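You operate a simulated robot arm through the tools that you are given. There is no shell and no other tool. Be economical: measure what you need, move in short steps, check, and stop when the job is done.

You run a simulated two-armed robot. Do the job below in one go: nothing can be reset, and whatever is moved stays where it is left.

JOB
Turn the dimmer to 0, hold the lamp while you press its button, then dim up to 1.
Fine: switch the bedside socket on first.

Only the result counts: the job must be done as asked and must still hold three seconds after the hand-in. Knocking over, shifting, dropping, spilling or breaking anything else fails it.

ROBOT AND FRAMES
Two 7-joint arms with two-finger parallel grippers on one trunk, on a base that drives. Base frame: it is fixed to the floor where the robot stands at the start and does not move with it; the origin is under the middle of the robot, x ahead of it, y to its left, z up. Units: m, rad, N and s.
The left shoulder is at the start at [0.07, 0.133, 1.026], the right one opposite. With the tool pointing down near the work surface each hand reaches from about 0.1 to 0.64 m from the robot's upright axis, wherever it stands, measured 20 degrees to its own side. Places, roughly: bedside socket switch [0.8, -0.2, 0.6]; reading lamp button [0.9, -0.4, 0.8]. Payload 1.57 kg a hand.
The TCP of each hand is the grasp point between the finger pads, 0.03 m short of the fingertips. In the tool frame z runs along the fingers and y along their closing line. Largest opening 0.08 m; finger width 0.017, thickness 0.012; the body of the gripper, 0.04 by 0.082 m, starts 0.08 m behind the TCP.
Orientation is that of the tool frame in the base frame, as [roll, pitch, yaw] about the fixed x, y, z axes, in that order (R = Rz(yaw) Ry(pitch) Rx(roll)). With the fingers straight down and closing along the base's y, the tool's x points along the base's -x, its y along +y and its z along -z.

CONTROLS
- The arms move only by the tool arm_command. It takes "left_commands", "right_commands" or both (then of equal length, played together; a hand with none holds still); each is a list of rows, each a list of 7 numbers: the shift along the base's x, y, z in m, then the turn, a rotation vector about the base's x, y, z in rad, then the closure in counts, from 0 (fully open) to 255 (shut). In form: [[tx, ty, tz, ax, ay, az, gripper], ...]. A call has 1 to 8 rows; each row shifts and turns the commanded pose from where the row before left it. Each row takes 0.2 s and may step no farther than 0.05 m and 0.15 rad from the row before; otherwise, or with a gripper value out of range, the whole call is refused. A pose out of reach is approached as far as the arm can. The call stops where the force on the tool passes 40 N (or 10 N more than at its start, if that is more) or the arm is blocked; 0.2 s more then pass. Each finger travels about 0.153 m/s and halts on what it meets, pressing with about 21 N; the grip force reading is that of the motor and also rises with nothing between the fingers. The clock runs only during rows and for 0.2 s after the last one: add rows that do not move to give the fingers time. It gives the time, the measured TCP pose, the force on the tool (base axes), the opening and the grip force at its end, in the units of the frame above (readings bear some noise), with the torque about the TCP (base axes, N m) and any sound that the robot's microphone picked up.
- Cameras (640 x 400 px; columns grow to the right, rows downward): "scene" is now at [0.1321, -0.0416, 1.2575]; the picture's right is [-0.46, -0.89, 0.00], its down [-0.47, 0.25, -0.85] and it looks along [0.75, -0.39, -0.53] (base axes); focal length 295 px, centre (320, 200). "left" rides on the left gripper at [0.072, 0.007, -0.122] in its tool frame; the picture's right is [-0.09, 1.00, 0.00], its down [-0.84, -0.08, -0.54] and it looks along [-0.54, -0.05, 0.84] (tool axes); focal length 238 px, centre (320, 200). "right" rides on the right gripper at [0.072, -0.007, -0.122] in its tool frame; the picture's right is [0.09, 1.00, 0.00], its down [-0.84, 0.08, -0.54] and it looks along [-0.54, 0.05, 0.84] (tool axes); focal length 238 px, centre (320, 200). There is no depth. A picture from a camera that has moved, and an enlarged one, comes with that camera's place and axes in the base frame and with its lens.
- capture(camera): a new picture of that camera. No time passes.
- move_column(by): slides the trunk up (or, below 0, down) by that many m; the arms and the scene camera ride with it, the base frame stays. It gives what a move gives, with no picture.
- drive_base(legs): drives the robot by 1 to 6 legs, each [ahead, left, turn to the left] in m, m and rad, along the robot's own axes; the way and the turn of a leg run together, so that a leg with both is an arc; at most 1.5 m and 3.142 rad a leg. The arms and the cameras ride along, it lands a little off, and it stops where it bumps. It gives what a move gives.
- turn_head(pan, tilt): turns the head with the scene camera to pan (to the left, within 1.501 rad either way) and tilt (down, from -0.506 to 1.204), counted from straight ahead of the robot. It gives what a move gives.
- enlarge(camera, box): a new picture of the part [left, top, right, bottom] of that camera's present view, enlarged. No time passes.
- close_job(): hands the job in; it is judged then, once.

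Work in short steps. Places have to be worked out from the pictures, the camera data and where the tool is seen: move nearer, look again, correct. Check each grasp and each placing, and mend what went wrong. You have 120 turns and 108 pictures in all, those below and enlarged ones among them. Open the grippers and draw the arms clear of the work before you hand the job in, unless the task says otherwise; then end with one line.

The tools are called after "Emit:" by a JSON object that holds its "method" and its "body". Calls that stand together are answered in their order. arm_command: Moves the arms, as the interface text tells. Its arguments: {"type":"object","properties":{"left_commands":{"type":"array"},"right_commands":{"type":"array"}},"required":[]} The other tools are called the same way: move_column (by) slides the trunk up or down; drive_base (legs) drives the base; turn_head (pan, tilt) turns the head that bears the scene camera; capture (camera) takes a picture; enlarge (camera, box) takes an enlarged picture of a part of a camera's view; close_job () hands the job in.

At the start:

```text
clock: 0.0
left_position: [0.476, -0.0166, 1.1001]
left_tcp_rot: [3.141, 0.001, -3.141]
left_contact_force: [0.2, -0.4, -0.3]
left_ft_torque: [-0.03, -0.04, -0.01]
left_grip_width: 0.0798
left_gripper_force: 0.1
right_position: [0.3271, -0.3798, 0.8891]
right_tcp_rot: [3.141, 0.0, 3.141]
right_contact_force: [0.9, 0.1, 0.2]
right_ft_torque: [0.03, 0.02, 0.01]
right_grip_width: 0.0799
right_gripper_force: 0.1
trunk travel left (down, up): [-0.599, 0.341]
robot x, y, heading: [-0.0018, 0.0026, -0.0]
head pan, tilt: [-0.478, 0.564]
```

scene: 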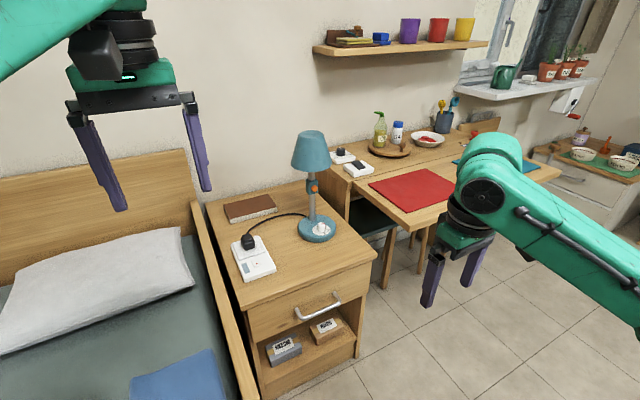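
right: 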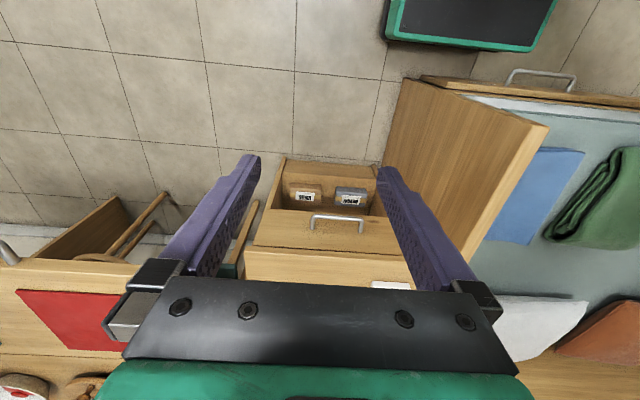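
left: 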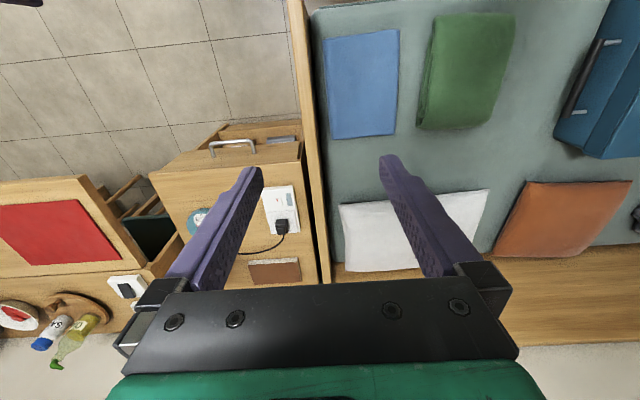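

The lamp stands on the nightstand with a socket box in front. I enlarge the scene to see the lamp, its base dimmer and the socket.

Emit:
{"method": "enlarge", "body": {"camera": "scene", "box": [200, 120, 380, 300]}}

Emit:
{"method": "enlarge", "body": {"camera": "scene", "box": [270, 120, 360, 250]}}

```text
2.22 times, centred on (290, 210) of scene
camera zoom: at [0.1321, -0.0416, 1.2575], right [-0.46, -0.89, 0.0], down [-0.47, 0.25, -0.85], along [0.75, -0.39, -0.53], focal length 655 px, centre (387, 178)
```

zoom: 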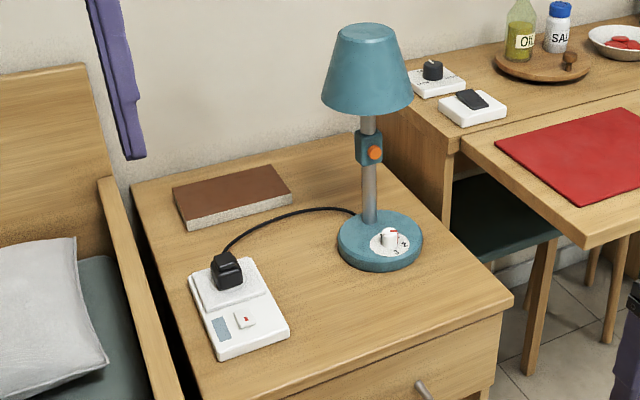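

```text
3.08 times, centred on (315, 185) of scene
camera zoom: at [0.1321, -0.0416, 1.2575], right [-0.46, -0.89, 0.0], down [-0.47, 0.25, -0.85], along [0.75, -0.39, -0.53], focal length 907 px, centre (335, 246)
```

zoom: 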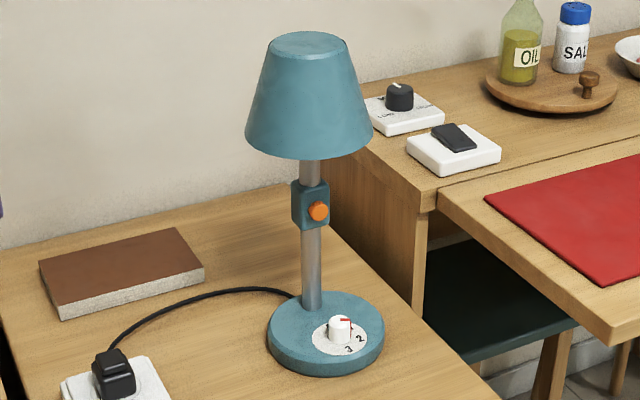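

The lamp stem is near [0.95,-0.44], its dimmer near [0.87,-0.43,0.62] and the button on the stem near z 0.76. All are too far, so I drive ahead a bit and look again.

Emit:
{"method": "drive_base", "body": {"legs": [[0.3, 0, 0]]}}

Emit:
{"method": "turn_head", "body": {"pan": -0.55, "tilt": 0.8}}

Emit:
{"method": "capture", "body": {"camera": "scene"}}

Emit:
{"method": "capture", "body": {"camera": "right"}}

```text
clock: 1.1
left_position: [0.5261, -0.0151, 1.0994]
left_tcp_rot: [-3.141, -0.001, -3.134]
left_contact_force: [0.8, -0.6, 0.6]
left_ft_torque: [-0.01, 0.06, 0.01]
left_grip_width: 0.08
left_gripper_force: 0.1
right_position: [0.3787, -0.3808, 0.8893]
right_tcp_rot: [-3.14, -0.004, -3.132]
right_contact_force: [-0.5, -0.1, 0.0]
right_ft_torque: [0.01, 0.01, 0.02]
right_grip_width: 0.08
right_gripper_force: 0.0
trunk travel left (down, up): [-0.599, 0.341]
robot x, y, heading: [0.0473, -0.0055, 0.012]
head pan, tilt: [-0.478, 0.564]
stopped in leg 1: the robot was blocked; the commanded pose is now the measured one
```

```text
clock: 1.8
left_position: [0.5225, -0.0155, 1.1024]
left_tcp_rot: [3.14, 0.002, -3.131]
left_contact_force: [-0.4, -0.1, -0.6]
left_ft_torque: [0.01, 0.03, 0.01]
left_grip_width: 0.08
left_gripper_force: 0.0
right_position: [0.3783, -0.3818, 0.8906]
right_tcp_rot: [3.141, 0.001, -3.129]
right_contact_force: [-0.4, -0.2, 0.3]
right_ft_torque: [0.03, 0.02, -0.03]
right_grip_width: 0.08
right_gripper_force: 0.1
trunk travel left (down, up): [-0.599, 0.341]
robot x, y, heading: [0.0461, -0.0088, 0.011]
head pan, tilt: [-0.55, 0.799]
```

```text
102 pictures are left
camera scene: at [0.1683, -0.0453, 1.2374], right [-0.51, -0.86, 0.0], down [-0.61, 0.37, -0.7], along [0.6, -0.36, -0.72], focal length 295 px, centre (320, 200)
```

scene: 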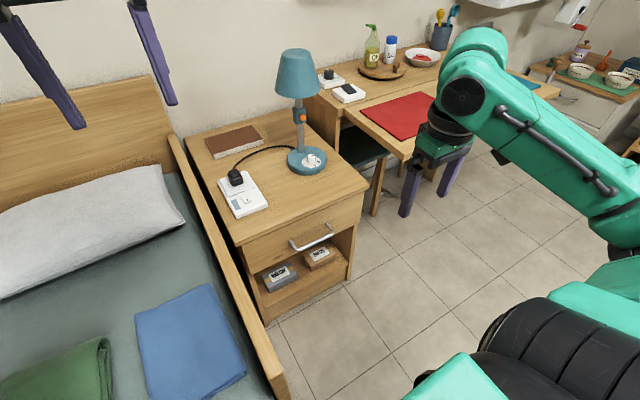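

```text
101 pictures are left
camera right: at [0.3055, -0.3884, 1.0132], right [-0.1, 0.99, 0.0], down [0.84, 0.09, 0.54], along [0.54, 0.05, -0.84], focal length 238 px, centre (320, 200)
```

right: 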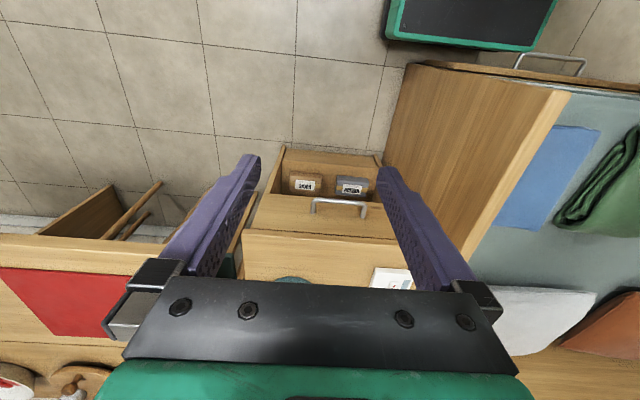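

The bed foot blocks the base. I back off slightly, shift right so the nightstand lies ahead, then drive forward partially.

Emit:
{"method": "drive_base", "body": {"legs": [[-0.06, 0, -0.011], [0, -0.36, 0], [0.2, 0, 0]]}}

Emit:
{"method": "turn_head", "body": {"pan": 0.0, "tilt": 0.8}}

Emit:
{"method": "capture", "body": {"camera": "scene"}}

```text
clock: 5.9
left_position: [0.6624, -0.3804, 1.1018]
left_tcp_rot: [3.141, 0.001, -3.141]
left_contact_force: [0.2, -0.8, 0.4]
left_ft_torque: [-0.01, 0.01, 0.01]
left_grip_width: 0.0802
left_gripper_force: 0.0
right_position: [0.5128, -0.7453, 0.8908]
right_tcp_rot: [3.14, -0.001, -3.139]
right_contact_force: [-1.4, 0.4, 0.3]
right_ft_torque: [-0.02, 0.01, -0.05]
right_grip_width: 0.0803
right_gripper_force: 0.0
trunk travel left (down, up): [-0.599, 0.341]
robot x, y, heading: [0.1856, -0.3658, 0.003]
head pan, tilt: [-0.55, 0.799]
```

```text
clock: 6.9
left_position: [0.6625, -0.3802, 1.1023]
left_tcp_rot: [-3.141, 0.001, -3.14]
left_contact_force: [-0.8, -0.4, -0.7]
left_ft_torque: [0.0, -0.01, -0.02]
left_grip_width: 0.08
left_gripper_force: 0.0
right_position: [0.5139, -0.7453, 0.8905]
right_tcp_rot: [3.141, 0.001, -3.139]
right_contact_force: [-0.9, -0.6, -1.2]
right_ft_torque: [-0.04, 0.04, -0.01]
right_grip_width: 0.0796
right_gripper_force: 0.0
trunk travel left (down, up): [-0.599, 0.341]
robot x, y, heading: [0.1856, -0.369, 0.0]
head pan, tilt: [0.0, 0.799]
```

```text
100 pictures are left
camera scene: at [0.3192, -0.3662, 1.2373], right [0.0, -1.0, 0.0], down [-0.72, 0.0, -0.7], along [0.7, 0.0, -0.72], focal length 295 px, centre (320, 200)
```

scene: 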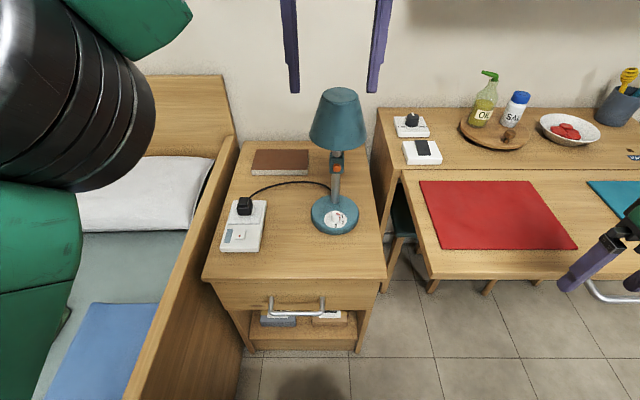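

I drive 0.16 m further, raise both arms' clearance by keeping them high, and take zooms.

Emit:
{"method": "drive_base", "body": {"legs": [[0.16, 0, 0]]}}

Emit:
{"method": "turn_head", "body": {"pan": 0.0, "tilt": 0.85}}

Emit:
{"method": "capture", "body": {"camera": "scene"}}

Emit:
{"method": "capture", "body": {"camera": "left"}}

```text
clock: 8.3
left_position: [0.8248, -0.3816, 1.1017]
left_tcp_rot: [3.141, 0.002, -3.139]
left_contact_force: [-0.1, -0.1, -0.2]
left_ft_torque: [-0.01, 0.02, 0.0]
left_grip_width: 0.08
left_gripper_force: 0.1
right_position: [0.6772, -0.7453, 0.89]
right_tcp_rot: [3.141, -0.001, -3.138]
right_contact_force: [-0.4, -0.3, 0.0]
right_ft_torque: [0.0, 0.03, -0.03]
right_grip_width: 0.0801
right_gripper_force: 0.1
trunk travel left (down, up): [-0.599, 0.341]
robot x, y, heading: [0.3489, -0.366, 0.004]
head pan, tilt: [0.0, 0.799]
```

```text
clock: 8.9
left_position: [0.8258, -0.3808, 1.1007]
left_tcp_rot: [3.141, 0.001, -3.14]
left_contact_force: [1.1, -0.4, -0.7]
left_ft_torque: [-0.04, 0.07, -0.01]
left_grip_width: 0.0799
left_gripper_force: 0.0
right_position: [0.6768, -0.7451, 0.8911]
right_tcp_rot: [3.141, 0.001, -3.138]
right_contact_force: [0.5, -0.3, 1.1]
right_ft_torque: [0.01, 0.02, -0.02]
right_grip_width: 0.08
right_gripper_force: 0.1
trunk travel left (down, up): [-0.599, 0.341]
robot x, y, heading: [0.3453, -0.3633, 0.004]
head pan, tilt: [0.0, 0.85]
```

```text
99 pictures are left
camera scene: at [0.4801, -0.3657, 1.2332], right [0.0, -1.0, 0.0], down [-0.75, 0.0, -0.66], along [0.66, 0.0, -0.75], focal length 295 px, centre (320, 200)
```

scene: 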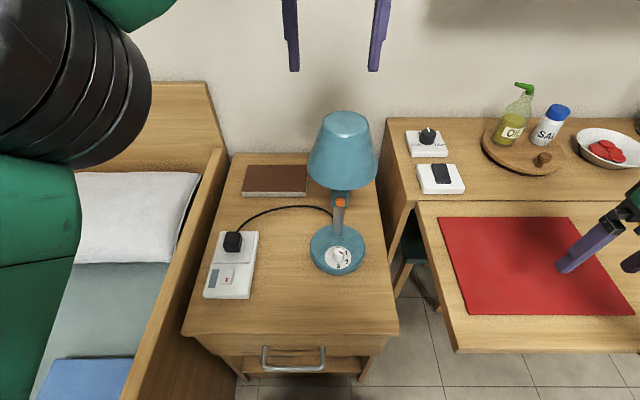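

```text
98 pictures are left
camera left: at [0.7528, -0.3746, 1.2241], right [0.09, 1.0, 0.0], down [0.84, -0.08, 0.54], along [0.54, -0.05, -0.84], focal length 238 px, centre (320, 200)
```

left: 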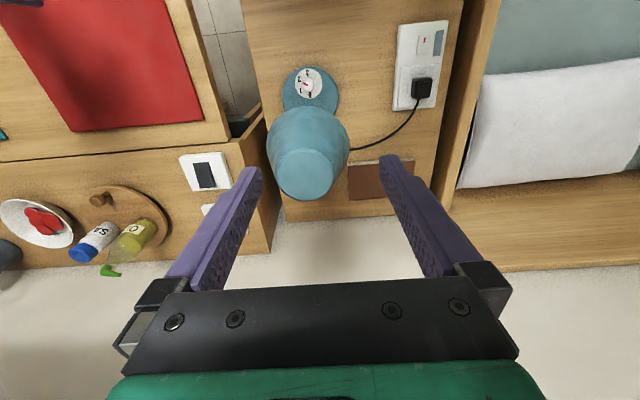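

Emit:
{"method": "enlarge", "body": {"camera": "scene", "box": [295, 180, 385, 280]}}

Emit:
{"method": "enlarge", "body": {"camera": "scene", "box": [190, 220, 270, 310]}}

Emit:
{"method": "enlarge", "body": {"camera": "left", "box": [270, 50, 350, 130]}}

Emit:
{"method": "enlarge", "body": {"camera": "left", "box": [380, 10, 460, 120]}}

```text
4.00 times, centred on (340, 230) of scene
camera zoom: at [0.4801, -0.3657, 1.2332], right [0.0, -1.0, 0.0], down [-0.75, 0.0, -0.66], along [0.66, 0.0, -0.75], focal length 1179 px, centre (240, 80)
```

zoom: 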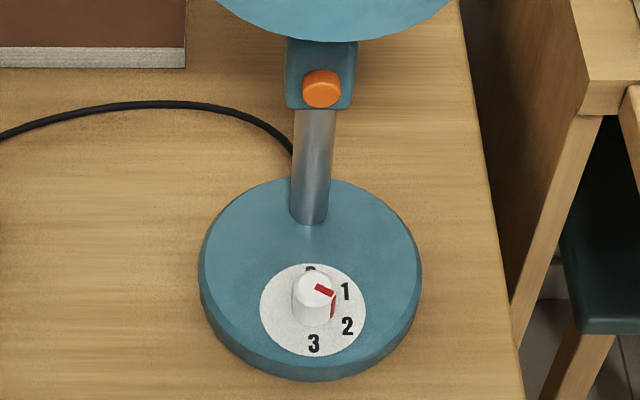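

```text
4.44 times, centred on (230, 265) of scene
camera zoom: at [0.4801, -0.3657, 1.2332], right [0.0, -1.0, 0.0], down [-0.75, 0.0, -0.66], along [0.66, 0.0, -0.75], focal length 1310 px, centre (720, -89)
```

zoom: 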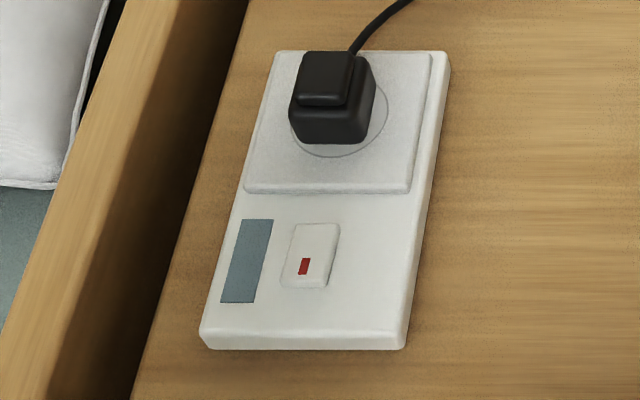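

```text
5.00 times, centred on (310, 90) of left
camera zoom: at [0.7528, -0.3746, 1.2241], right [0.09, 1.0, 0.0], down [0.84, -0.08, 0.54], along [0.54, -0.05, -0.84], focal length 1192 px, centre (370, 750)
```

zoom: 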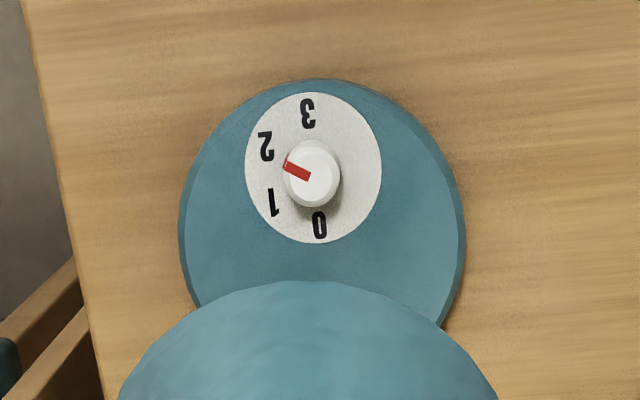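

```text
3.64 times, centred on (420, 65) of left
camera zoom: at [0.7528, -0.3746, 1.2241], right [0.09, 1.0, 0.0], down [0.84, -0.08, 0.54], along [0.54, -0.05, -0.84], focal length 867 px, centre (-44, 691)
```

zoom: 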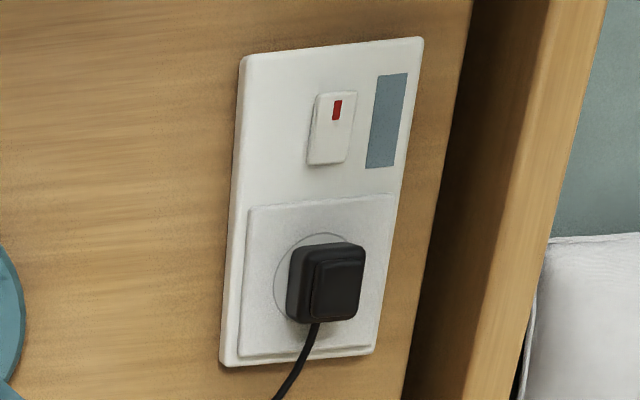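

The dimmer shows about 1.6 (0 on the far side, 3 on the near side). By triangulation the knob top is near [0.817,-0.405,0.67] and the switch near [0.76,-0.17,0.66]. I bring the left hand above the switch to inspect it.

Emit:
{"method": "arm_command", "body": {"left_commands": [[-0.02, 0.042, 0, 0, 0, 0, 0], [-0.02, 0.042, 0, 0, 0, 0, 0], [-0.02, 0.042, 0, 0, 0, 0, 0], [-0.01, 0.042, -0.02, 0, 0, 0, 0], [0, 0.042, -0.025, 0, 0, 0, 0], [0, 0, -0.05, 0, 0, 0, 0], [0, 0, -0.05, 0, 0, 0, 0], [0, 0, -0.05, 0, 0, 0, 0]]}}

Emit:
{"method": "capture", "body": {"camera": "left"}}

Emit:
{"method": "capture", "body": {"camera": "scene"}}

```text
clock: 10.7
left_position: [0.7555, -0.1704, 0.9076]
left_tcp_rot: [-3.139, 0.003, -3.138]
left_contact_force: [0.4, -0.1, -0.5]
left_ft_torque: [0.01, -0.03, 0.01]
left_grip_width: 0.0802
left_gripper_force: 0.0
right_position: [0.6775, -0.7445, 0.8908]
right_tcp_rot: [-3.141, -0.001, -3.138]
right_contact_force: [0.2, 0.0, 0.0]
right_ft_torque: [0.01, 0.05, 0.04]
right_grip_width: 0.0799
right_gripper_force: 0.1
trunk travel left (down, up): [-0.599, 0.341]
robot x, y, heading: [0.35, -0.3636, -0.002]
head pan, tilt: [0.0, 0.85]
```

```text
93 pictures are left
camera left: at [0.6818, -0.1646, 1.0303], right [0.09, 1.0, 0.0], down [0.84, -0.07, 0.54], along [0.54, -0.05, -0.84], focal length 238 px, centre (320, 200)
```

left: 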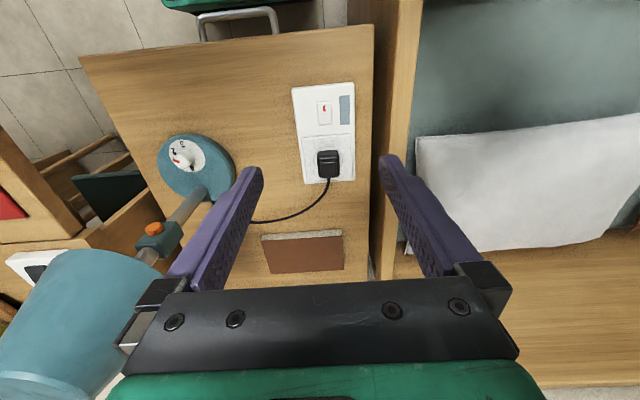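

```text
92 pictures are left
camera scene: at [0.48, -0.3651, 1.2333], right [0.0, -1.0, 0.0], down [-0.75, 0.0, -0.66], along [0.66, 0.0, -0.75], focal length 295 px, centre (320, 200)
```

scene: 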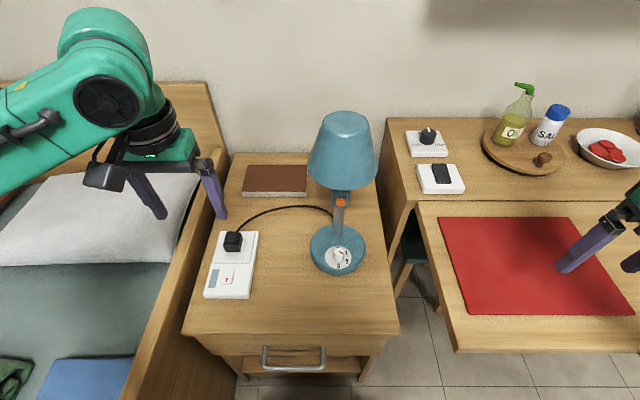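

The switch is consistently at about [0.763,-0.168,0.655]. I zoom on it to see its tilt.

Emit:
{"method": "enlarge", "body": {"camera": "left", "box": [290, 85, 355, 130]}}

Emit:
{"method": "enlarge", "body": {"camera": "scene", "box": [200, 260, 260, 300]}}

```text
8.89 times, centred on (322, 108) of left
camera zoom: at [0.6818, -0.1646, 1.0303], right [0.09, 1.0, 0.0], down [0.84, -0.07, 0.54], along [0.54, -0.05, -0.84], focal length 2119 px, centre (298, 1022)
```

zoom: 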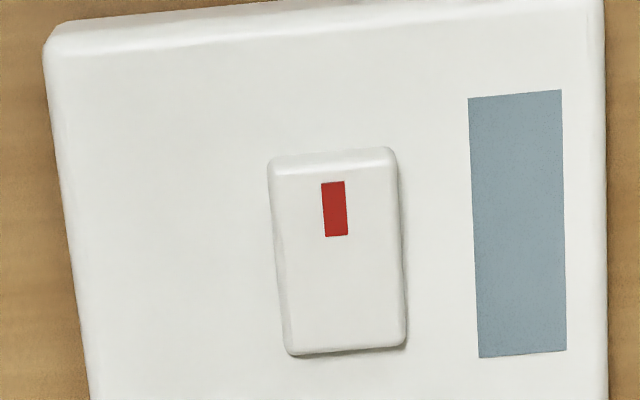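

```text
10.00 times, centred on (230, 280) of scene
camera zoom: at [0.48, -0.3651, 1.2333], right [0.0, -1.0, 0.0], down [-0.75, 0.0, -0.66], along [0.66, 0.0, -0.75], focal length 2947 px, centre (1220, -600)
```

zoom: 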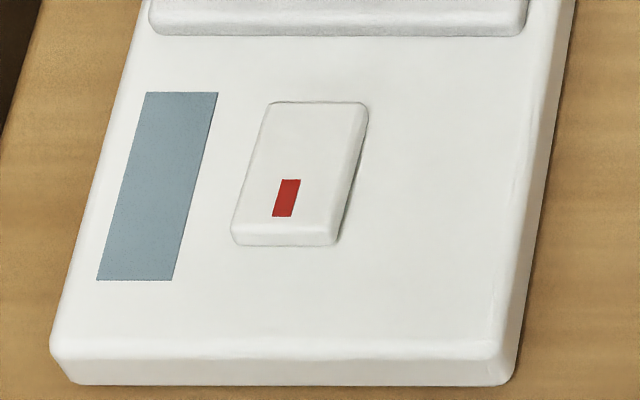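

The red end (near side, x≈0.755) appears raised, so I'll press there. I close the left fingers and descend to about 4 cm above, then check.

Emit:
{"method": "arm_command", "body": {"left_commands": [[0, 0.003, -0.045, 0, 0, 0, 255], [0, 0, -0.045, 0, 0, 0, 255], [0, 0, -0.045, 0, 0, 0, 255], [0, 0, -0.035, 0, 0, 0, 255], [0, 0, 0, 0, 0, 0, 255]]}}

Emit:
{"method": "capture", "body": {"camera": "left"}}

Emit:
{"method": "enlarge", "body": {"camera": "scene", "box": [180, 200, 280, 310]}}

```text
clock: 11.9
left_position: [0.7553, -0.1673, 0.7374]
left_tcp_rot: [-3.141, 0.002, -3.14]
left_contact_force: [0.1, -0.2, 1.2]
left_ft_torque: [0.02, -0.01, 0.0]
left_grip_width: 0.0002
left_gripper_force: 21.0
right_position: [0.6769, -0.7455, 0.8909]
right_tcp_rot: [-3.141, 0.0, -3.138]
right_contact_force: [-0.1, -0.2, -1.0]
right_ft_torque: [0.03, -0.03, -0.02]
right_grip_width: 0.0799
right_gripper_force: 0.1
trunk travel left (down, up): [-0.599, 0.341]
robot x, y, heading: [0.3511, -0.366, 0.003]
head pan, tilt: [0.0, 0.85]
```

```text
89 pictures are left
camera left: at [0.6827, -0.1614, 0.8594], right [0.09, 1.0, 0.0], down [0.84, -0.08, 0.54], along [0.54, -0.05, -0.84], focal length 238 px, centre (320, 200)
```

left: 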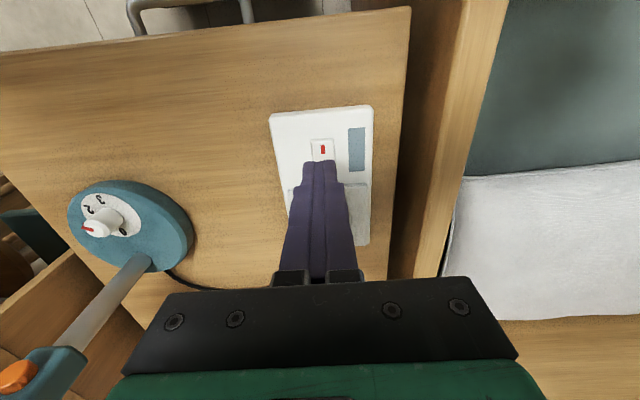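

```text
3.64 times, centred on (230, 255) of scene
camera zoom: at [0.4793, -0.3657, 1.2333], right [0.0, -1.0, 0.0], down [-0.75, 0.0, -0.66], along [0.66, 0.0, -0.75], focal length 1072 px, centre (647, 0)
```

zoom: 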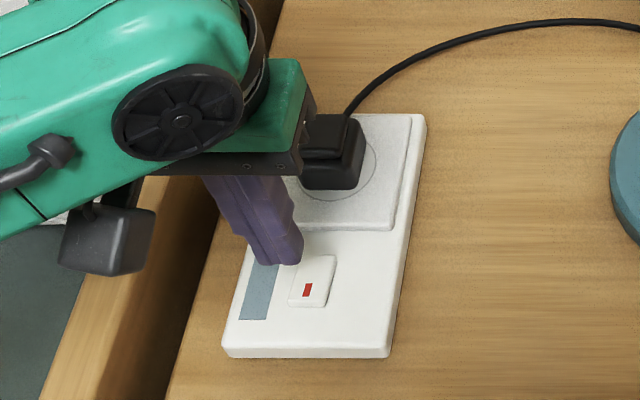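

Aligned: the red mark lies at about [0.760,-0.166]. I press down in small steps at x≈0.755.

Emit:
{"method": "arm_command", "body": {"left_commands": [[0, 0.001, -0.015, 0, 0, 0, 255], [0, 0, -0.01, 0, 0, 0, 255], [0, 0, -0.006, 0, 0, 0, 255], [0, 0, -0.006, 0, 0, 0, 255], [0, 0, -0.005, 0, 0, 0, 255]]}}

Emit:
{"method": "capture", "body": {"camera": "left"}}

```text
clock: 13.1
left_position: [0.7548, -0.1663, 0.6945]
left_tcp_rot: [3.141, 0.002, -3.141]
left_contact_force: [-0.5, 1.3, 0.3]
left_ft_torque: [-0.01, -0.03, -0.01]
left_grip_width: 0.0001
left_gripper_force: 20.7
right_position: [0.6777, -0.7463, 0.8918]
right_tcp_rot: [-3.141, -0.002, -3.141]
right_contact_force: [0.9, 0.3, -0.2]
right_ft_torque: [0.03, 0.01, 0.03]
right_grip_width: 0.08
right_gripper_force: 0.1
trunk travel left (down, up): [-0.599, 0.341]
robot x, y, heading: [0.3507, -0.3643, 0.001]
head pan, tilt: [0.0, 0.85]
```

```text
87 pictures are left
camera left: at [0.6823, -0.1605, 0.8175], right [0.09, 1.0, 0.0], down [0.84, -0.08, 0.54], along [0.54, -0.05, -0.84], focal length 238 px, centre (320, 200)
```

left: 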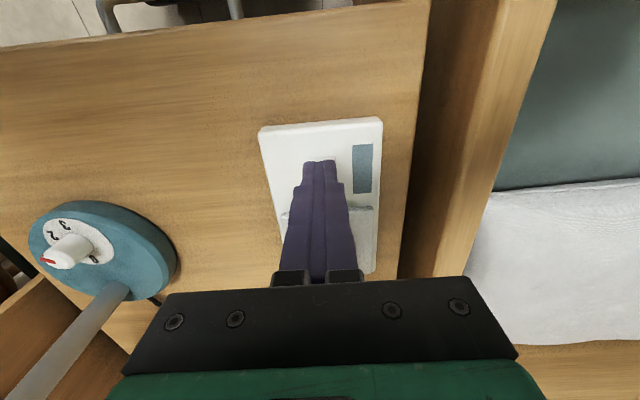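

No contact yet with the tip at z≈0.6645; continue.

Emit:
{"method": "arm_command", "body": {"left_commands": [[0, 0, -0.004, 0, 0, 0, 255], [0, 0, -0.004, 0, 0, 0, 255], [0, 0, -0.003, 0, 0, 0, 255]]}}

```text
clock: 13.9
left_position: [0.7547, -0.1667, 0.6829]
left_tcp_rot: [-3.141, 0.002, -3.138]
left_contact_force: [-0.7, -0.1, 0.4]
left_ft_torque: [0.0, 0.03, 0.01]
left_grip_width: 0.0
left_gripper_force: 21.7
right_position: [0.6774, -0.7456, 0.8914]
right_tcp_rot: [-3.141, 0.0, -3.137]
right_contact_force: [-0.3, -0.2, 0.3]
right_ft_torque: [0.04, 0.02, -0.01]
right_grip_width: 0.0798
right_gripper_force: 0.0
trunk travel left (down, up): [-0.599, 0.341]
robot x, y, heading: [0.3502, -0.3631, 0.001]
head pan, tilt: [0.0, 0.85]
```

Emit:
{"method": "enlarge", "body": {"camera": "scene", "box": [190, 230, 270, 310]}}

Emit:
{"method": "enlarge", "body": {"camera": "left", "box": [250, 110, 400, 220]}}

```text
5.00 times, centred on (230, 270) of scene
camera zoom: at [0.4795, -0.3656, 1.2333], right [0.0, -1.0, 0.0], down [-0.75, 0.0, -0.66], along [0.66, 0.0, -0.75], focal length 1473 px, centre (770, -150)
```

zoom: 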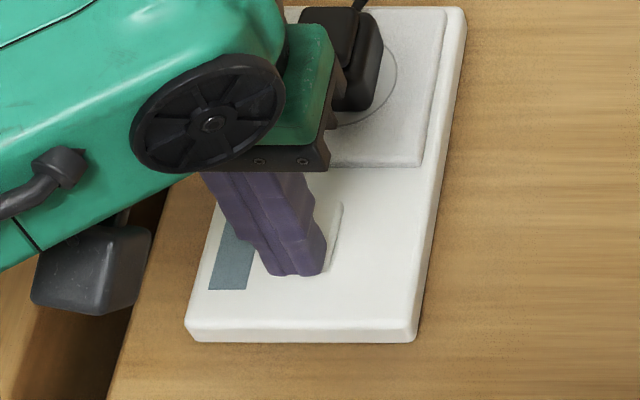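

```text
3.64 times, centred on (325, 165) of left
camera zoom: at [0.6827, -0.1605, 0.806], right [0.09, 1.0, 0.0], down [0.84, -0.07, 0.54], along [0.54, -0.05, -0.84], focal length 867 px, centre (302, 327)
```

zoom: 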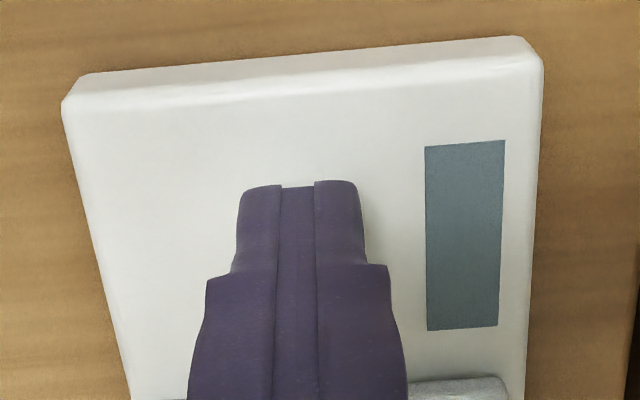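

Tip is over the rocker's near end; a few more millimetres down.

Emit:
{"method": "arm_command", "body": {"left_commands": [[0, 0, -0.003, 0, 0, 0, 255], [0, 0, -0.003, 0, 0, 0, 255], [0, 0, -0.003, 0, 0, 0, 255]]}}

```text
clock: 14.7
left_position: [0.7552, -0.1664, 0.6774]
left_tcp_rot: [3.141, 0.01, -3.138]
left_contact_force: [-1.0, 2.9, 20.7]
left_ft_torque: [0.15, -0.15, -0.17]
left_grip_width: 0.0
left_gripper_force: 20.8
right_position: [0.6757, -0.7461, 0.8915]
right_tcp_rot: [-3.14, 0.004, -3.139]
right_contact_force: [-0.1, 0.6, 0.3]
right_ft_torque: [0.01, 0.0, 0.0]
right_grip_width: 0.0801
right_gripper_force: 0.1
trunk travel left (down, up): [-0.599, 0.341]
robot x, y, heading: [0.3504, -0.3634, 0.001]
head pan, tilt: [0.0, 0.85]
```

Contact at ~21 N with no click heard. I lift 6 cm and look.

Emit:
{"method": "arm_command", "body": {"left_commands": [[0, 0, 0.03, 0, 0, 0, 255], [0, 0.03, 0.04, 0, 0, 0, 255], [-0.03, 0.03, 0.04, 0, 0, 0, 255]]}}

Emit:
{"method": "enlarge", "body": {"camera": "scene", "box": [200, 260, 260, 300]}}

Emit:
{"method": "capture", "body": {"camera": "left"}}

```text
refused: row 3 steps farther than a row can; nothing moved
```

```text
10.00 times, centred on (230, 280) of scene
camera zoom: at [0.4766, -0.3664, 1.234], right [0.0, -1.0, 0.0], down [-0.75, 0.0, -0.66], along [0.66, 0.0, -0.75], focal length 2947 px, centre (1220, -600)
```

zoom: 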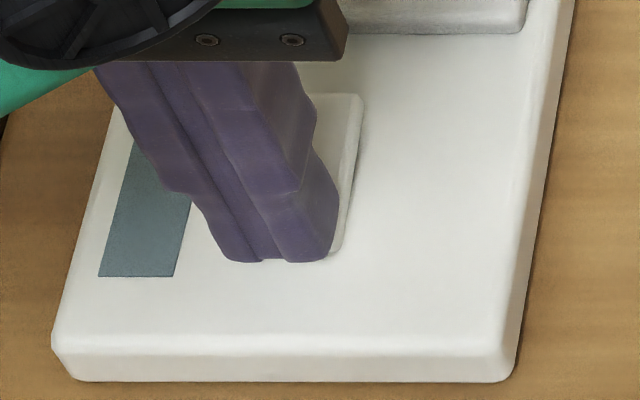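

```text
83 pictures are left
camera left: at [0.6814, -0.1604, 0.7998], right [0.09, 1.0, 0.0], down [0.83, -0.08, 0.55], along [0.55, -0.05, -0.83], focal length 238 px, centre (320, 200)
```

left: 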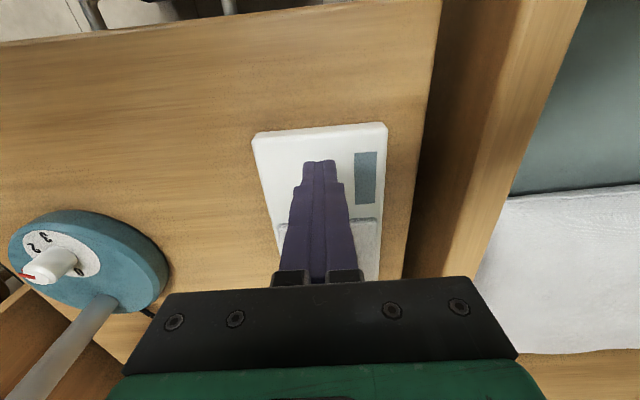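

Steps were too big; the far end now looks raised. I lift with smaller steps.

Emit:
{"method": "arm_command", "body": {"left_commands": [[0, 0, 0.03, 0, 0, 0, 255], [0, 0.02, 0.04, 0, 0, 0, 255], [-0.02, 0.02, 0.04, 0, 0, 0, 255]]}}

Emit:
{"method": "enlarge", "body": {"camera": "scene", "box": [200, 260, 260, 300]}}

Emit:
{"method": "capture", "body": {"camera": "left"}}

```text
clock: 15.5
left_position: [0.7335, -0.1279, 0.7854]
left_tcp_rot: [3.141, 0.002, -3.141]
left_contact_force: [-1.0, -0.1, 0.3]
left_ft_torque: [0.0, -0.03, 0.01]
left_grip_width: 0.0001
left_gripper_force: 20.9
right_position: [0.6755, -0.7449, 0.8924]
right_tcp_rot: [-3.138, 0.003, -3.141]
right_contact_force: [0.7, 0.0, -1.1]
right_ft_torque: [0.0, -0.01, 0.03]
right_grip_width: 0.0798
right_gripper_force: 0.1
trunk travel left (down, up): [-0.599, 0.341]
robot x, y, heading: [0.3506, -0.3625, 0.012]
head pan, tilt: [0.0, 0.85]
```

```text
10.00 times, centred on (230, 280) of scene
camera zoom: at [0.4781, -0.3653, 1.2334], right [0.0, -1.0, 0.0], down [-0.75, 0.0, -0.66], along [0.66, 0.0, -0.75], focal length 2947 px, centre (1220, -600)
```

zoom: 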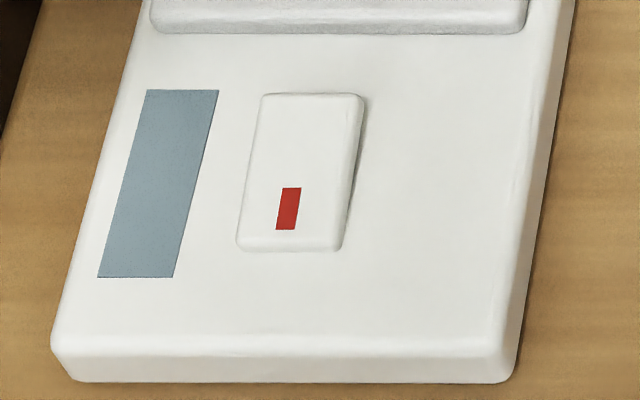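

```text
81 pictures are left
camera left: at [0.6619, -0.122, 0.9076], right [0.09, 1.0, 0.0], down [0.84, -0.08, 0.54], along [0.54, -0.05, -0.84], focal length 238 px, centre (320, 200)
```

left: 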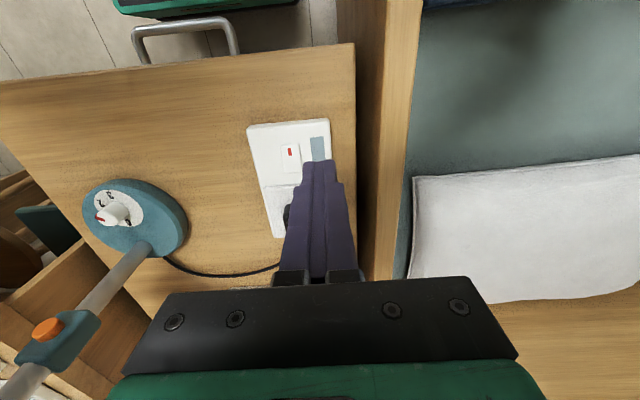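

The rocker has visibly flipped to the red side. Now I move the left hand out of the way and bring the right hand in front of the dimmer, tilting it 50° so that it stays clear of the shade.

Emit:
{"method": "arm_command", "body": {"left_commands": [[-0.01, 0.01, 0.03, 0, 0, 0, 255], [-0.01, 0.01, 0.03, 0, 0, 0, 255], [-0.01, 0.01, 0.03, 0, 0, 0, 255], [0, 0, 0, 0, 0, 0, 255], [0, 0, 0, 0, 0, 0, 255], [0, 0, 0, 0, 0, 0, 255], [0, 0, 0, 0, 0, 0, 255], [0, 0, 0, 0, 0, 0, 255]], "right_commands": [[-0.01, 0.045, 0, 0, 0, 0, 0], [-0.01, 0.045, 0, 0, 0, 0, 0], [-0.01, 0.045, 0, 0, -0.145, 0, 0], [0, 0.045, 0, 0, -0.145, 0, 0], [0, 0.045, 0, 0, -0.145, 0, 0], [0, 0.045, 0, 0, -0.145, 0, 0], [0, 0.04, 0, 0, -0.145, 0, 0], [0, 0.03, 0, 0, -0.145, 0, 0]]}}

Emit:
{"method": "capture", "body": {"camera": "scene"}}

Emit:
{"method": "capture", "body": {"camera": "right"}}

```text
clock: 17.3
left_position: [0.7042, -0.0997, 0.8729]
left_tcp_rot: [3.14, -0.001, -3.14]
left_contact_force: [-0.5, -0.8, 0.7]
left_ft_torque: [0.01, -0.02, -0.02]
left_grip_width: 0.0001
left_gripper_force: 21.0
right_position: [0.7254, -0.3802, 1.003]
right_tcp_rot: [-3.079, 0.629, -2.862]
right_contact_force: [0.5, -1.0, -0.4]
right_ft_torque: [0.04, 0.03, 0.01]
right_grip_width: 0.0803
right_gripper_force: 0.0
right hand out of reach, approached as far as the arm can: row 2, 3, 4, 5, 6
trunk travel left (down, up): [-0.599, 0.341]
robot x, y, heading: [0.3486, -0.3642, -0.001]
head pan, tilt: [0.0, 0.85]
```

```text
80 pictures are left
camera scene: at [0.4814, -0.3676, 1.233], right [0.0, -1.0, 0.0], down [-0.75, 0.0, -0.66], along [0.66, 0.0, -0.75], focal length 295 px, centre (320, 200)
```

scene: 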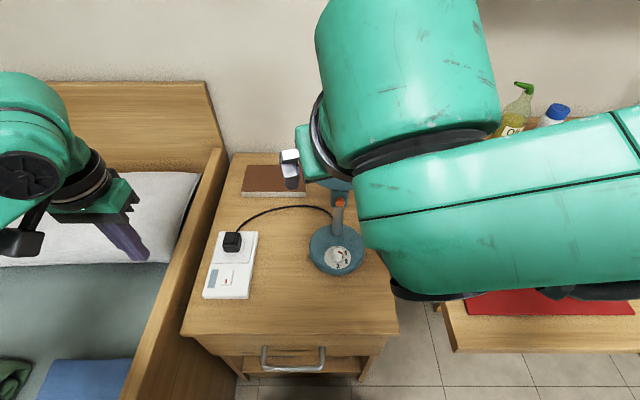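

```text
79 pictures are left
camera right: at [0.6, -0.4146, 1.0585], right [-0.31, 0.94, -0.1], down [0.32, 0.21, 0.93], along [0.9, 0.26, -0.36], focal length 238 px, centre (320, 200)
```

right: 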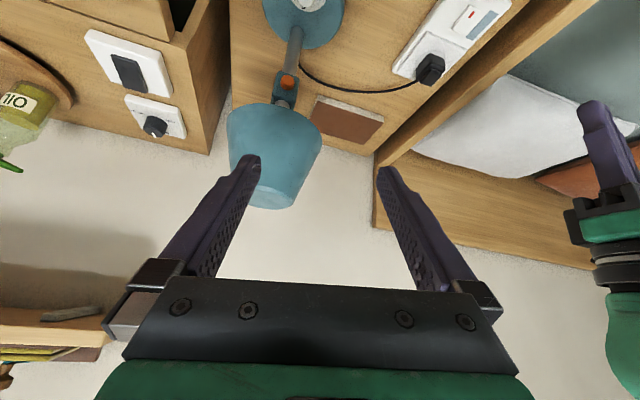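

The right hand struggled in the cramped pose near the body and its arm has risen. I send still rows to see where it settles.

Emit:
{"method": "arm_command", "body": {"right_commands": [[0, 0, 0, 0, 0, 0, 0], [0, 0, 0, 0, 0, 0, 0]]}}

```text
clock: 17.9
left_position: [0.7034, -0.0966, 0.8743]
left_tcp_rot: [3.141, 0.003, -3.141]
left_contact_force: [-0.5, -0.2, 0.8]
left_ft_torque: [-0.01, -0.02, 0.03]
left_grip_width: 0.0001
left_gripper_force: 21.4
right_position: [0.7245, -0.3785, 1.0023]
right_tcp_rot: [-3.077, 0.628, -2.859]
right_contact_force: [-0.2, 0.4, 1.3]
right_ft_torque: [-0.01, 0.0, 0.03]
right_grip_width: 0.08
right_gripper_force: 0.1
trunk travel left (down, up): [-0.599, 0.341]
robot x, y, heading: [0.3469, -0.3665, -0.002]
head pan, tilt: [0.0, 0.85]
```

It settles there. I back the base off 0.09 m for more room, then retry the pose with measured values.

Emit:
{"method": "drive_base", "body": {"legs": [[-0.09, 0, 0]]}}

Emit:
{"method": "arm_command", "body": {"right_commands": [[0, -0.01, -0.03, 0, 0, 0, 0], [0, -0.01, -0.03, 0, 0, 0, 0]]}}

```text
clock: 19.0
left_position: [0.6145, -0.0975, 0.8749]
left_tcp_rot: [3.141, 0.003, -3.141]
left_contact_force: [0.2, -0.3, -0.2]
left_ft_torque: [-0.01, 0.03, -0.02]
left_grip_width: 0.0002
left_gripper_force: 21.2
right_position: [0.6339, -0.3785, 1.0033]
right_tcp_rot: [-3.077, 0.628, -2.862]
right_contact_force: [-0.7, 0.0, -0.1]
right_ft_torque: [0.02, -0.01, -0.02]
right_grip_width: 0.0802
right_gripper_force: 0.1
trunk travel left (down, up): [-0.599, 0.341]
robot x, y, heading: [0.2598, -0.3649, 0.005]
head pan, tilt: [0.0, 0.85]
```

```text
clock: 19.6
left_position: [0.6167, -0.0981, 0.874]
left_tcp_rot: [-3.14, -0.001, -3.142]
left_contact_force: [-0.4, -0.3, 0.3]
left_ft_torque: [-0.03, -0.03, 0.01]
left_grip_width: 0.0
left_gripper_force: 20.8
right_position: [0.6523, -0.3909, 0.971]
right_tcp_rot: [-3.078, 0.626, -2.86]
right_contact_force: [-0.2, 0.1, -1.0]
right_ft_torque: [0.04, 0.02, -0.01]
right_grip_width: 0.0801
right_gripper_force: 0.0
right hand out of reach, approached as far as the arm can: row 1, 2
trunk travel left (down, up): [-0.599, 0.341]
robot x, y, heading: [0.2621, -0.3623, 0.003]
head pan, tilt: [0.0, 0.85]
```

Being too close in x limits it. I go forward and down together.

Emit:
{"method": "arm_command", "body": {"right_commands": [[0.03, -0.01, -0.03, 0, 0, 0, 0], [0.02, -0.01, -0.04, 0, 0, 0, 0], [0.01, -0.01, -0.045, 0, 0, 0, 0]]}}

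Emit:
{"method": "capture", "body": {"camera": "right"}}

Emit:
{"method": "capture", "body": {"camera": "scene"}}

```text
clock: 20.4
left_position: [0.6164, -0.0983, 0.8735]
left_tcp_rot: [3.141, 0.001, 3.141]
left_contact_force: [-0.1, 0.0, -1.4]
left_ft_torque: [0.03, -0.03, -0.03]
left_grip_width: 0.0002
left_gripper_force: 20.6
right_position: [0.7127, -0.4214, 0.8559]
right_tcp_rot: [-3.079, 0.627, -2.863]
right_contact_force: [0.8, -0.2, -1.0]
right_ft_torque: [-0.03, 0.01, -0.01]
right_grip_width: 0.0801
right_gripper_force: 0.1
trunk travel left (down, up): [-0.599, 0.341]
robot x, y, heading: [0.2571, -0.3641, 0.0]
head pan, tilt: [0.0, 0.85]
```

```text
78 pictures are left
camera right: at [0.5871, -0.4558, 0.9126], right [-0.31, 0.94, -0.1], down [0.32, 0.21, 0.93], along [0.9, 0.25, -0.37], focal length 238 px, centre (320, 200)
```

right: 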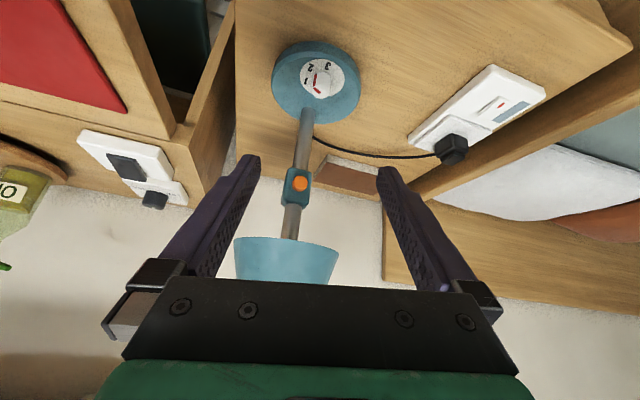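

```text
77 pictures are left
camera scene: at [0.3912, -0.3665, 1.2332], right [0.0, -1.0, 0.0], down [-0.75, 0.0, -0.66], along [0.66, 0.0, -0.75], focal length 295 px, centre (320, 200)
```

scene: 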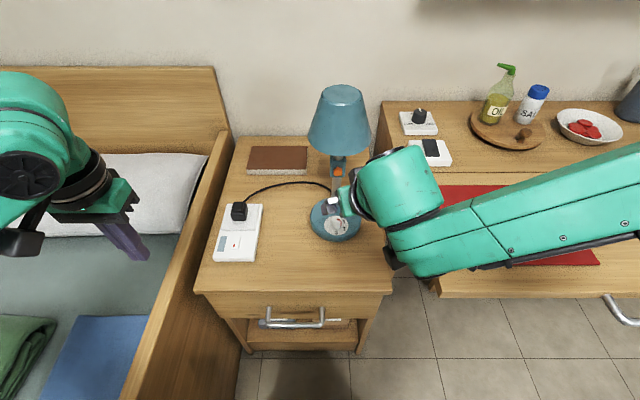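

I have a clear view of the lamp now. I zoom in to locate the knob precisely.

Emit:
{"method": "enlarge", "body": {"camera": "right", "box": [265, 35, 365, 125]}}

Emit:
{"method": "enlarge", "body": {"camera": "scene", "box": [290, 160, 370, 250]}}

```text
4.44 times, centred on (315, 80) of right
camera zoom: at [0.5871, -0.4558, 0.9126], right [-0.31, 0.94, -0.1], down [0.32, 0.21, 0.93], along [0.9, 0.25, -0.37], focal length 1059 px, centre (342, 733)
```

zoom: 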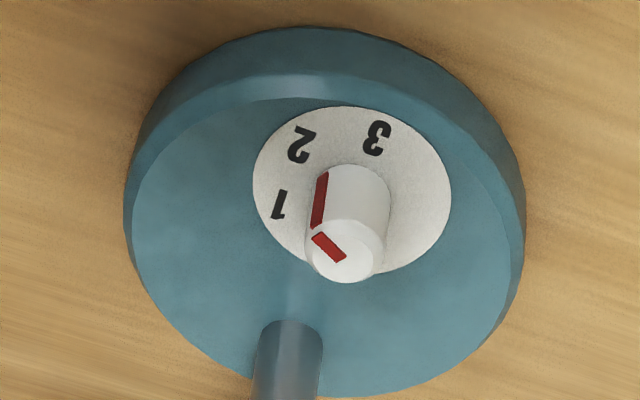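

```text
4.44 times, centred on (330, 205) of scene
camera zoom: at [0.3912, -0.3665, 1.2332], right [0.0, -1.0, 0.0], down [-0.75, 0.0, -0.66], along [0.66, 0.0, -0.75], focal length 1310 px, centre (276, 178)
```

zoom: 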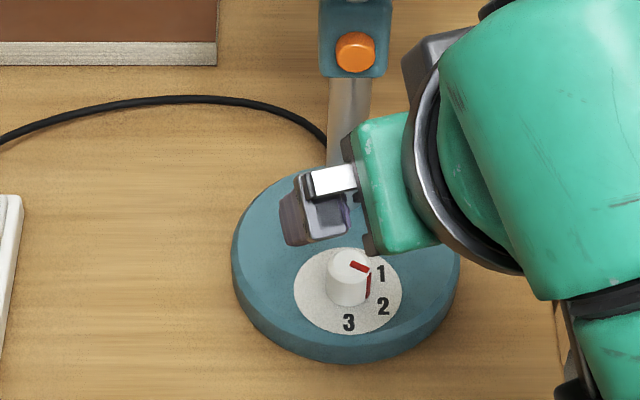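

Knob top centre is about [0.818,-0.406,0.665]. I move the right TCP to about [0.806,-0.408,0.735], above and behind the knob.

Emit:
{"method": "arm_command", "body": {"right_commands": [[0.03, 0.003, -0.03, 0, 0, 0, 0], [0.03, 0.003, -0.035, 0, 0, 0, 0], [0.02, 0.003, -0.035, 0, 0, 0, 0], [0.013, 0.004, -0.02, 0, 0, 0, 0]]}}

Emit:
{"method": "capture", "body": {"camera": "right"}}

Emit:
{"method": "capture", "body": {"camera": "scene"}}

```text
clock: 21.4
left_position: [0.6151, -0.098, 0.8734]
left_tcp_rot: [-3.141, 0.001, -3.141]
left_contact_force: [0.8, -0.1, 0.4]
left_ft_torque: [-0.01, 0.02, 0.05]
left_grip_width: 0.0
left_gripper_force: 20.7
right_position: [0.7842, -0.4483, 0.7638]
right_tcp_rot: [-3.078, 0.628, -2.861]
right_contact_force: [-0.9, -0.1, 0.3]
right_ft_torque: [-0.02, 0.03, 0.01]
right_grip_width: 0.0802
right_gripper_force: 0.1
right hand out of reach, approached as far as the arm can: row 2, 3, 4
trunk travel left (down, up): [-0.599, 0.341]
robot x, y, heading: [0.2596, -0.3668, 0.002]
head pan, tilt: [0.0, 0.85]
```

```text
74 pictures are left
camera right: at [0.659, -0.4825, 0.8218], right [-0.31, 0.94, -0.1], down [0.32, 0.21, 0.93], along [0.9, 0.25, -0.36], focal length 238 px, centre (320, 200)
```

right: 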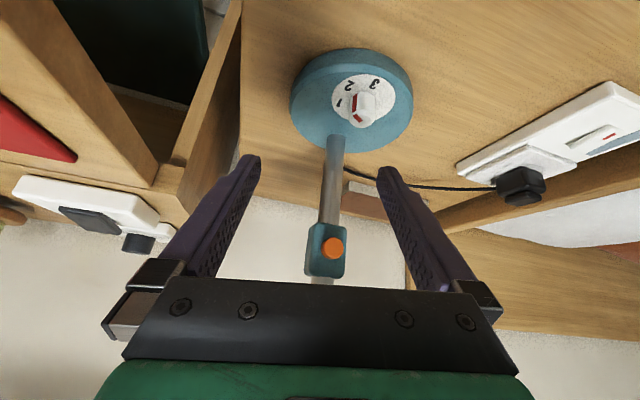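

```text
73 pictures are left
camera scene: at [0.3907, -0.366, 1.2332], right [0.0, -1.0, 0.0], down [-0.75, 0.0, -0.66], along [0.66, 0.0, -0.75], focal length 295 px, centre (320, 200)
```

scene: 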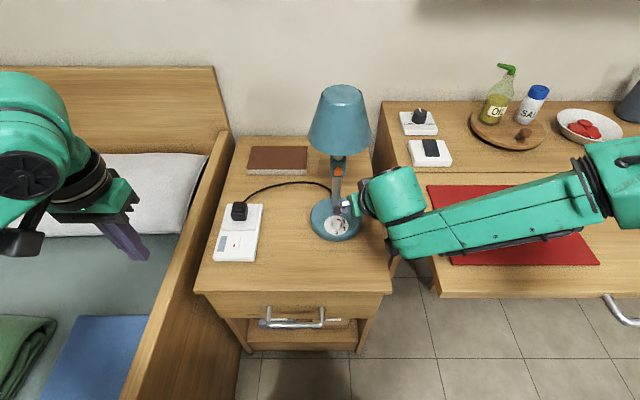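

The arm is too folded with its elbow far outside. I back the base off another 0.14 m so the arm can extend forward naturally, then retry.

Emit:
{"method": "drive_base", "body": {"legs": [[-0.14, 0, 0]]}}

Emit:
{"method": "arm_command", "body": {"right_commands": [[0.04, 0.01, 0.02, 0, 0, 0, 0], [0.04, 0.01, 0, 0, 0, 0, 0], [0.03, 0.01, 0, 0, 0, 0, 0], [0.03, 0.01, 0, 0, 0, 0, 0]]}}

Emit:
{"method": "capture", "body": {"camera": "scene"}}

```text
clock: 22.8
left_position: [0.4761, -0.0996, 0.8729]
left_tcp_rot: [-3.141, 0.003, 3.138]
left_contact_force: [0.7, 0.3, 0.2]
left_ft_torque: [0.01, -0.03, -0.01]
left_grip_width: 0.0
left_gripper_force: 21.0
right_position: [0.6426, -0.4495, 0.7666]
right_tcp_rot: [-3.077, 0.626, -2.866]
right_contact_force: [-1.9, -0.1, -0.2]
right_ft_torque: [0.02, 0.01, 0.01]
right_grip_width: 0.0801
right_gripper_force: 0.1
trunk travel left (down, up): [-0.599, 0.341]
robot x, y, heading: [0.1181, -0.3639, -0.003]
head pan, tilt: [0.0, 0.85]
```

```text
clock: 23.8
left_position: [0.4747, -0.1004, 0.8741]
left_tcp_rot: [-3.141, 0.001, 3.136]
left_contact_force: [0.3, -0.5, 0.5]
left_ft_torque: [0.01, 0.03, 0.0]
left_grip_width: 0.0
left_gripper_force: 21.0
right_position: [0.7244, -0.4731, 0.8271]
right_tcp_rot: [-3.08, 0.63, -2.865]
right_contact_force: [0.3, -0.1, 0.3]
right_ft_torque: [-0.01, 0.06, -0.02]
right_grip_width: 0.0803
right_gripper_force: 0.0
right hand out of reach, approached as far as the arm can: row 1, 2, 3, 4
trunk travel left (down, up): [-0.599, 0.341]
robot x, y, heading: [0.1188, -0.3649, -0.005]
head pan, tilt: [0.0, 0.85]
```

```text
72 pictures are left
camera scene: at [0.2499, -0.3665, 1.2333], right [0.0, -1.0, 0.0], down [-0.75, 0.0, -0.66], along [0.66, 0.0, -0.75], focal length 295 px, centre (320, 200)
```

scene: 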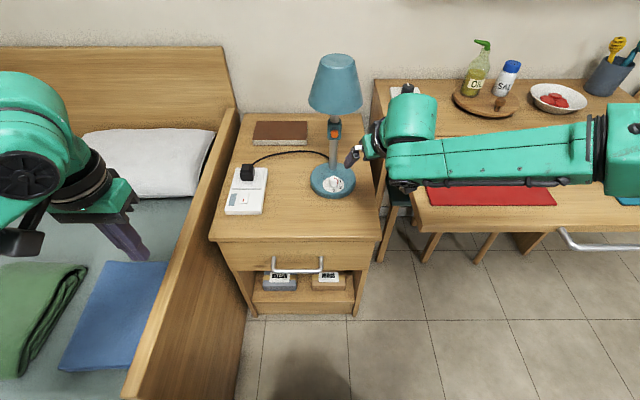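

The arm's natural lean is toward its own side (from the right), not forward. I therefore turn the tool so it leans to -y, away from the lamp first.

Emit:
{"method": "arm_command", "body": {"right_commands": [[-0.02, -0.04, 0.02, 0, 0, 0.0, 100], [-0.02, -0.04, 0.01, 0, 0, 0.15, 100], [0, -0.04, 0, 0, 0, 0.15, 100], [0, -0.04, 0, 0, 0, 0.15, 100], [0, -0.03, 0, 0, 0, 0.15, 100], [0, 0, 0, 0, 0, 0.15, 100], [0, 0, 0, 0, 0, 0.15, 100], [0, 0, 0, 0, 0, 0.15, 100]]}}

Emit:
{"method": "capture", "body": {"camera": "scene"}}

```text
clock: 25.6
left_position: [0.4766, -0.0985, 0.8738]
left_tcp_rot: [-3.141, -0.001, 3.137]
left_contact_force: [-0.3, -0.5, -0.1]
left_ft_torque: [0.0, 0.01, -0.02]
left_grip_width: 0.0
left_gripper_force: 21.2
right_position: [0.6844, -0.6658, 0.8555]
right_tcp_rot: [-3.08, 0.629, -1.816]
right_contact_force: [-0.3, -0.6, -0.6]
right_ft_torque: [0.02, -0.03, -0.02]
right_grip_width: 0.0486
right_gripper_force: 0.0
trunk travel left (down, up): [-0.599, 0.341]
robot x, y, heading: [0.1196, -0.3616, -0.005]
head pan, tilt: [0.0, 0.85]
```

```text
71 pictures are left
camera scene: at [0.2507, -0.3658, 1.2332], right [0.0, -1.0, 0.0], down [-0.75, 0.0, -0.66], along [0.66, 0.0, -0.75], focal length 295 px, centre (320, 200)
```

scene: 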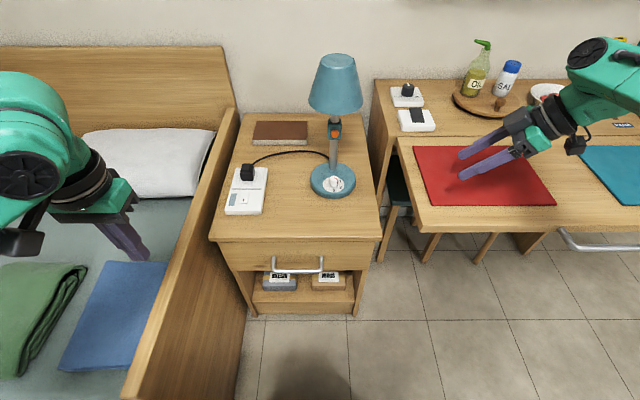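

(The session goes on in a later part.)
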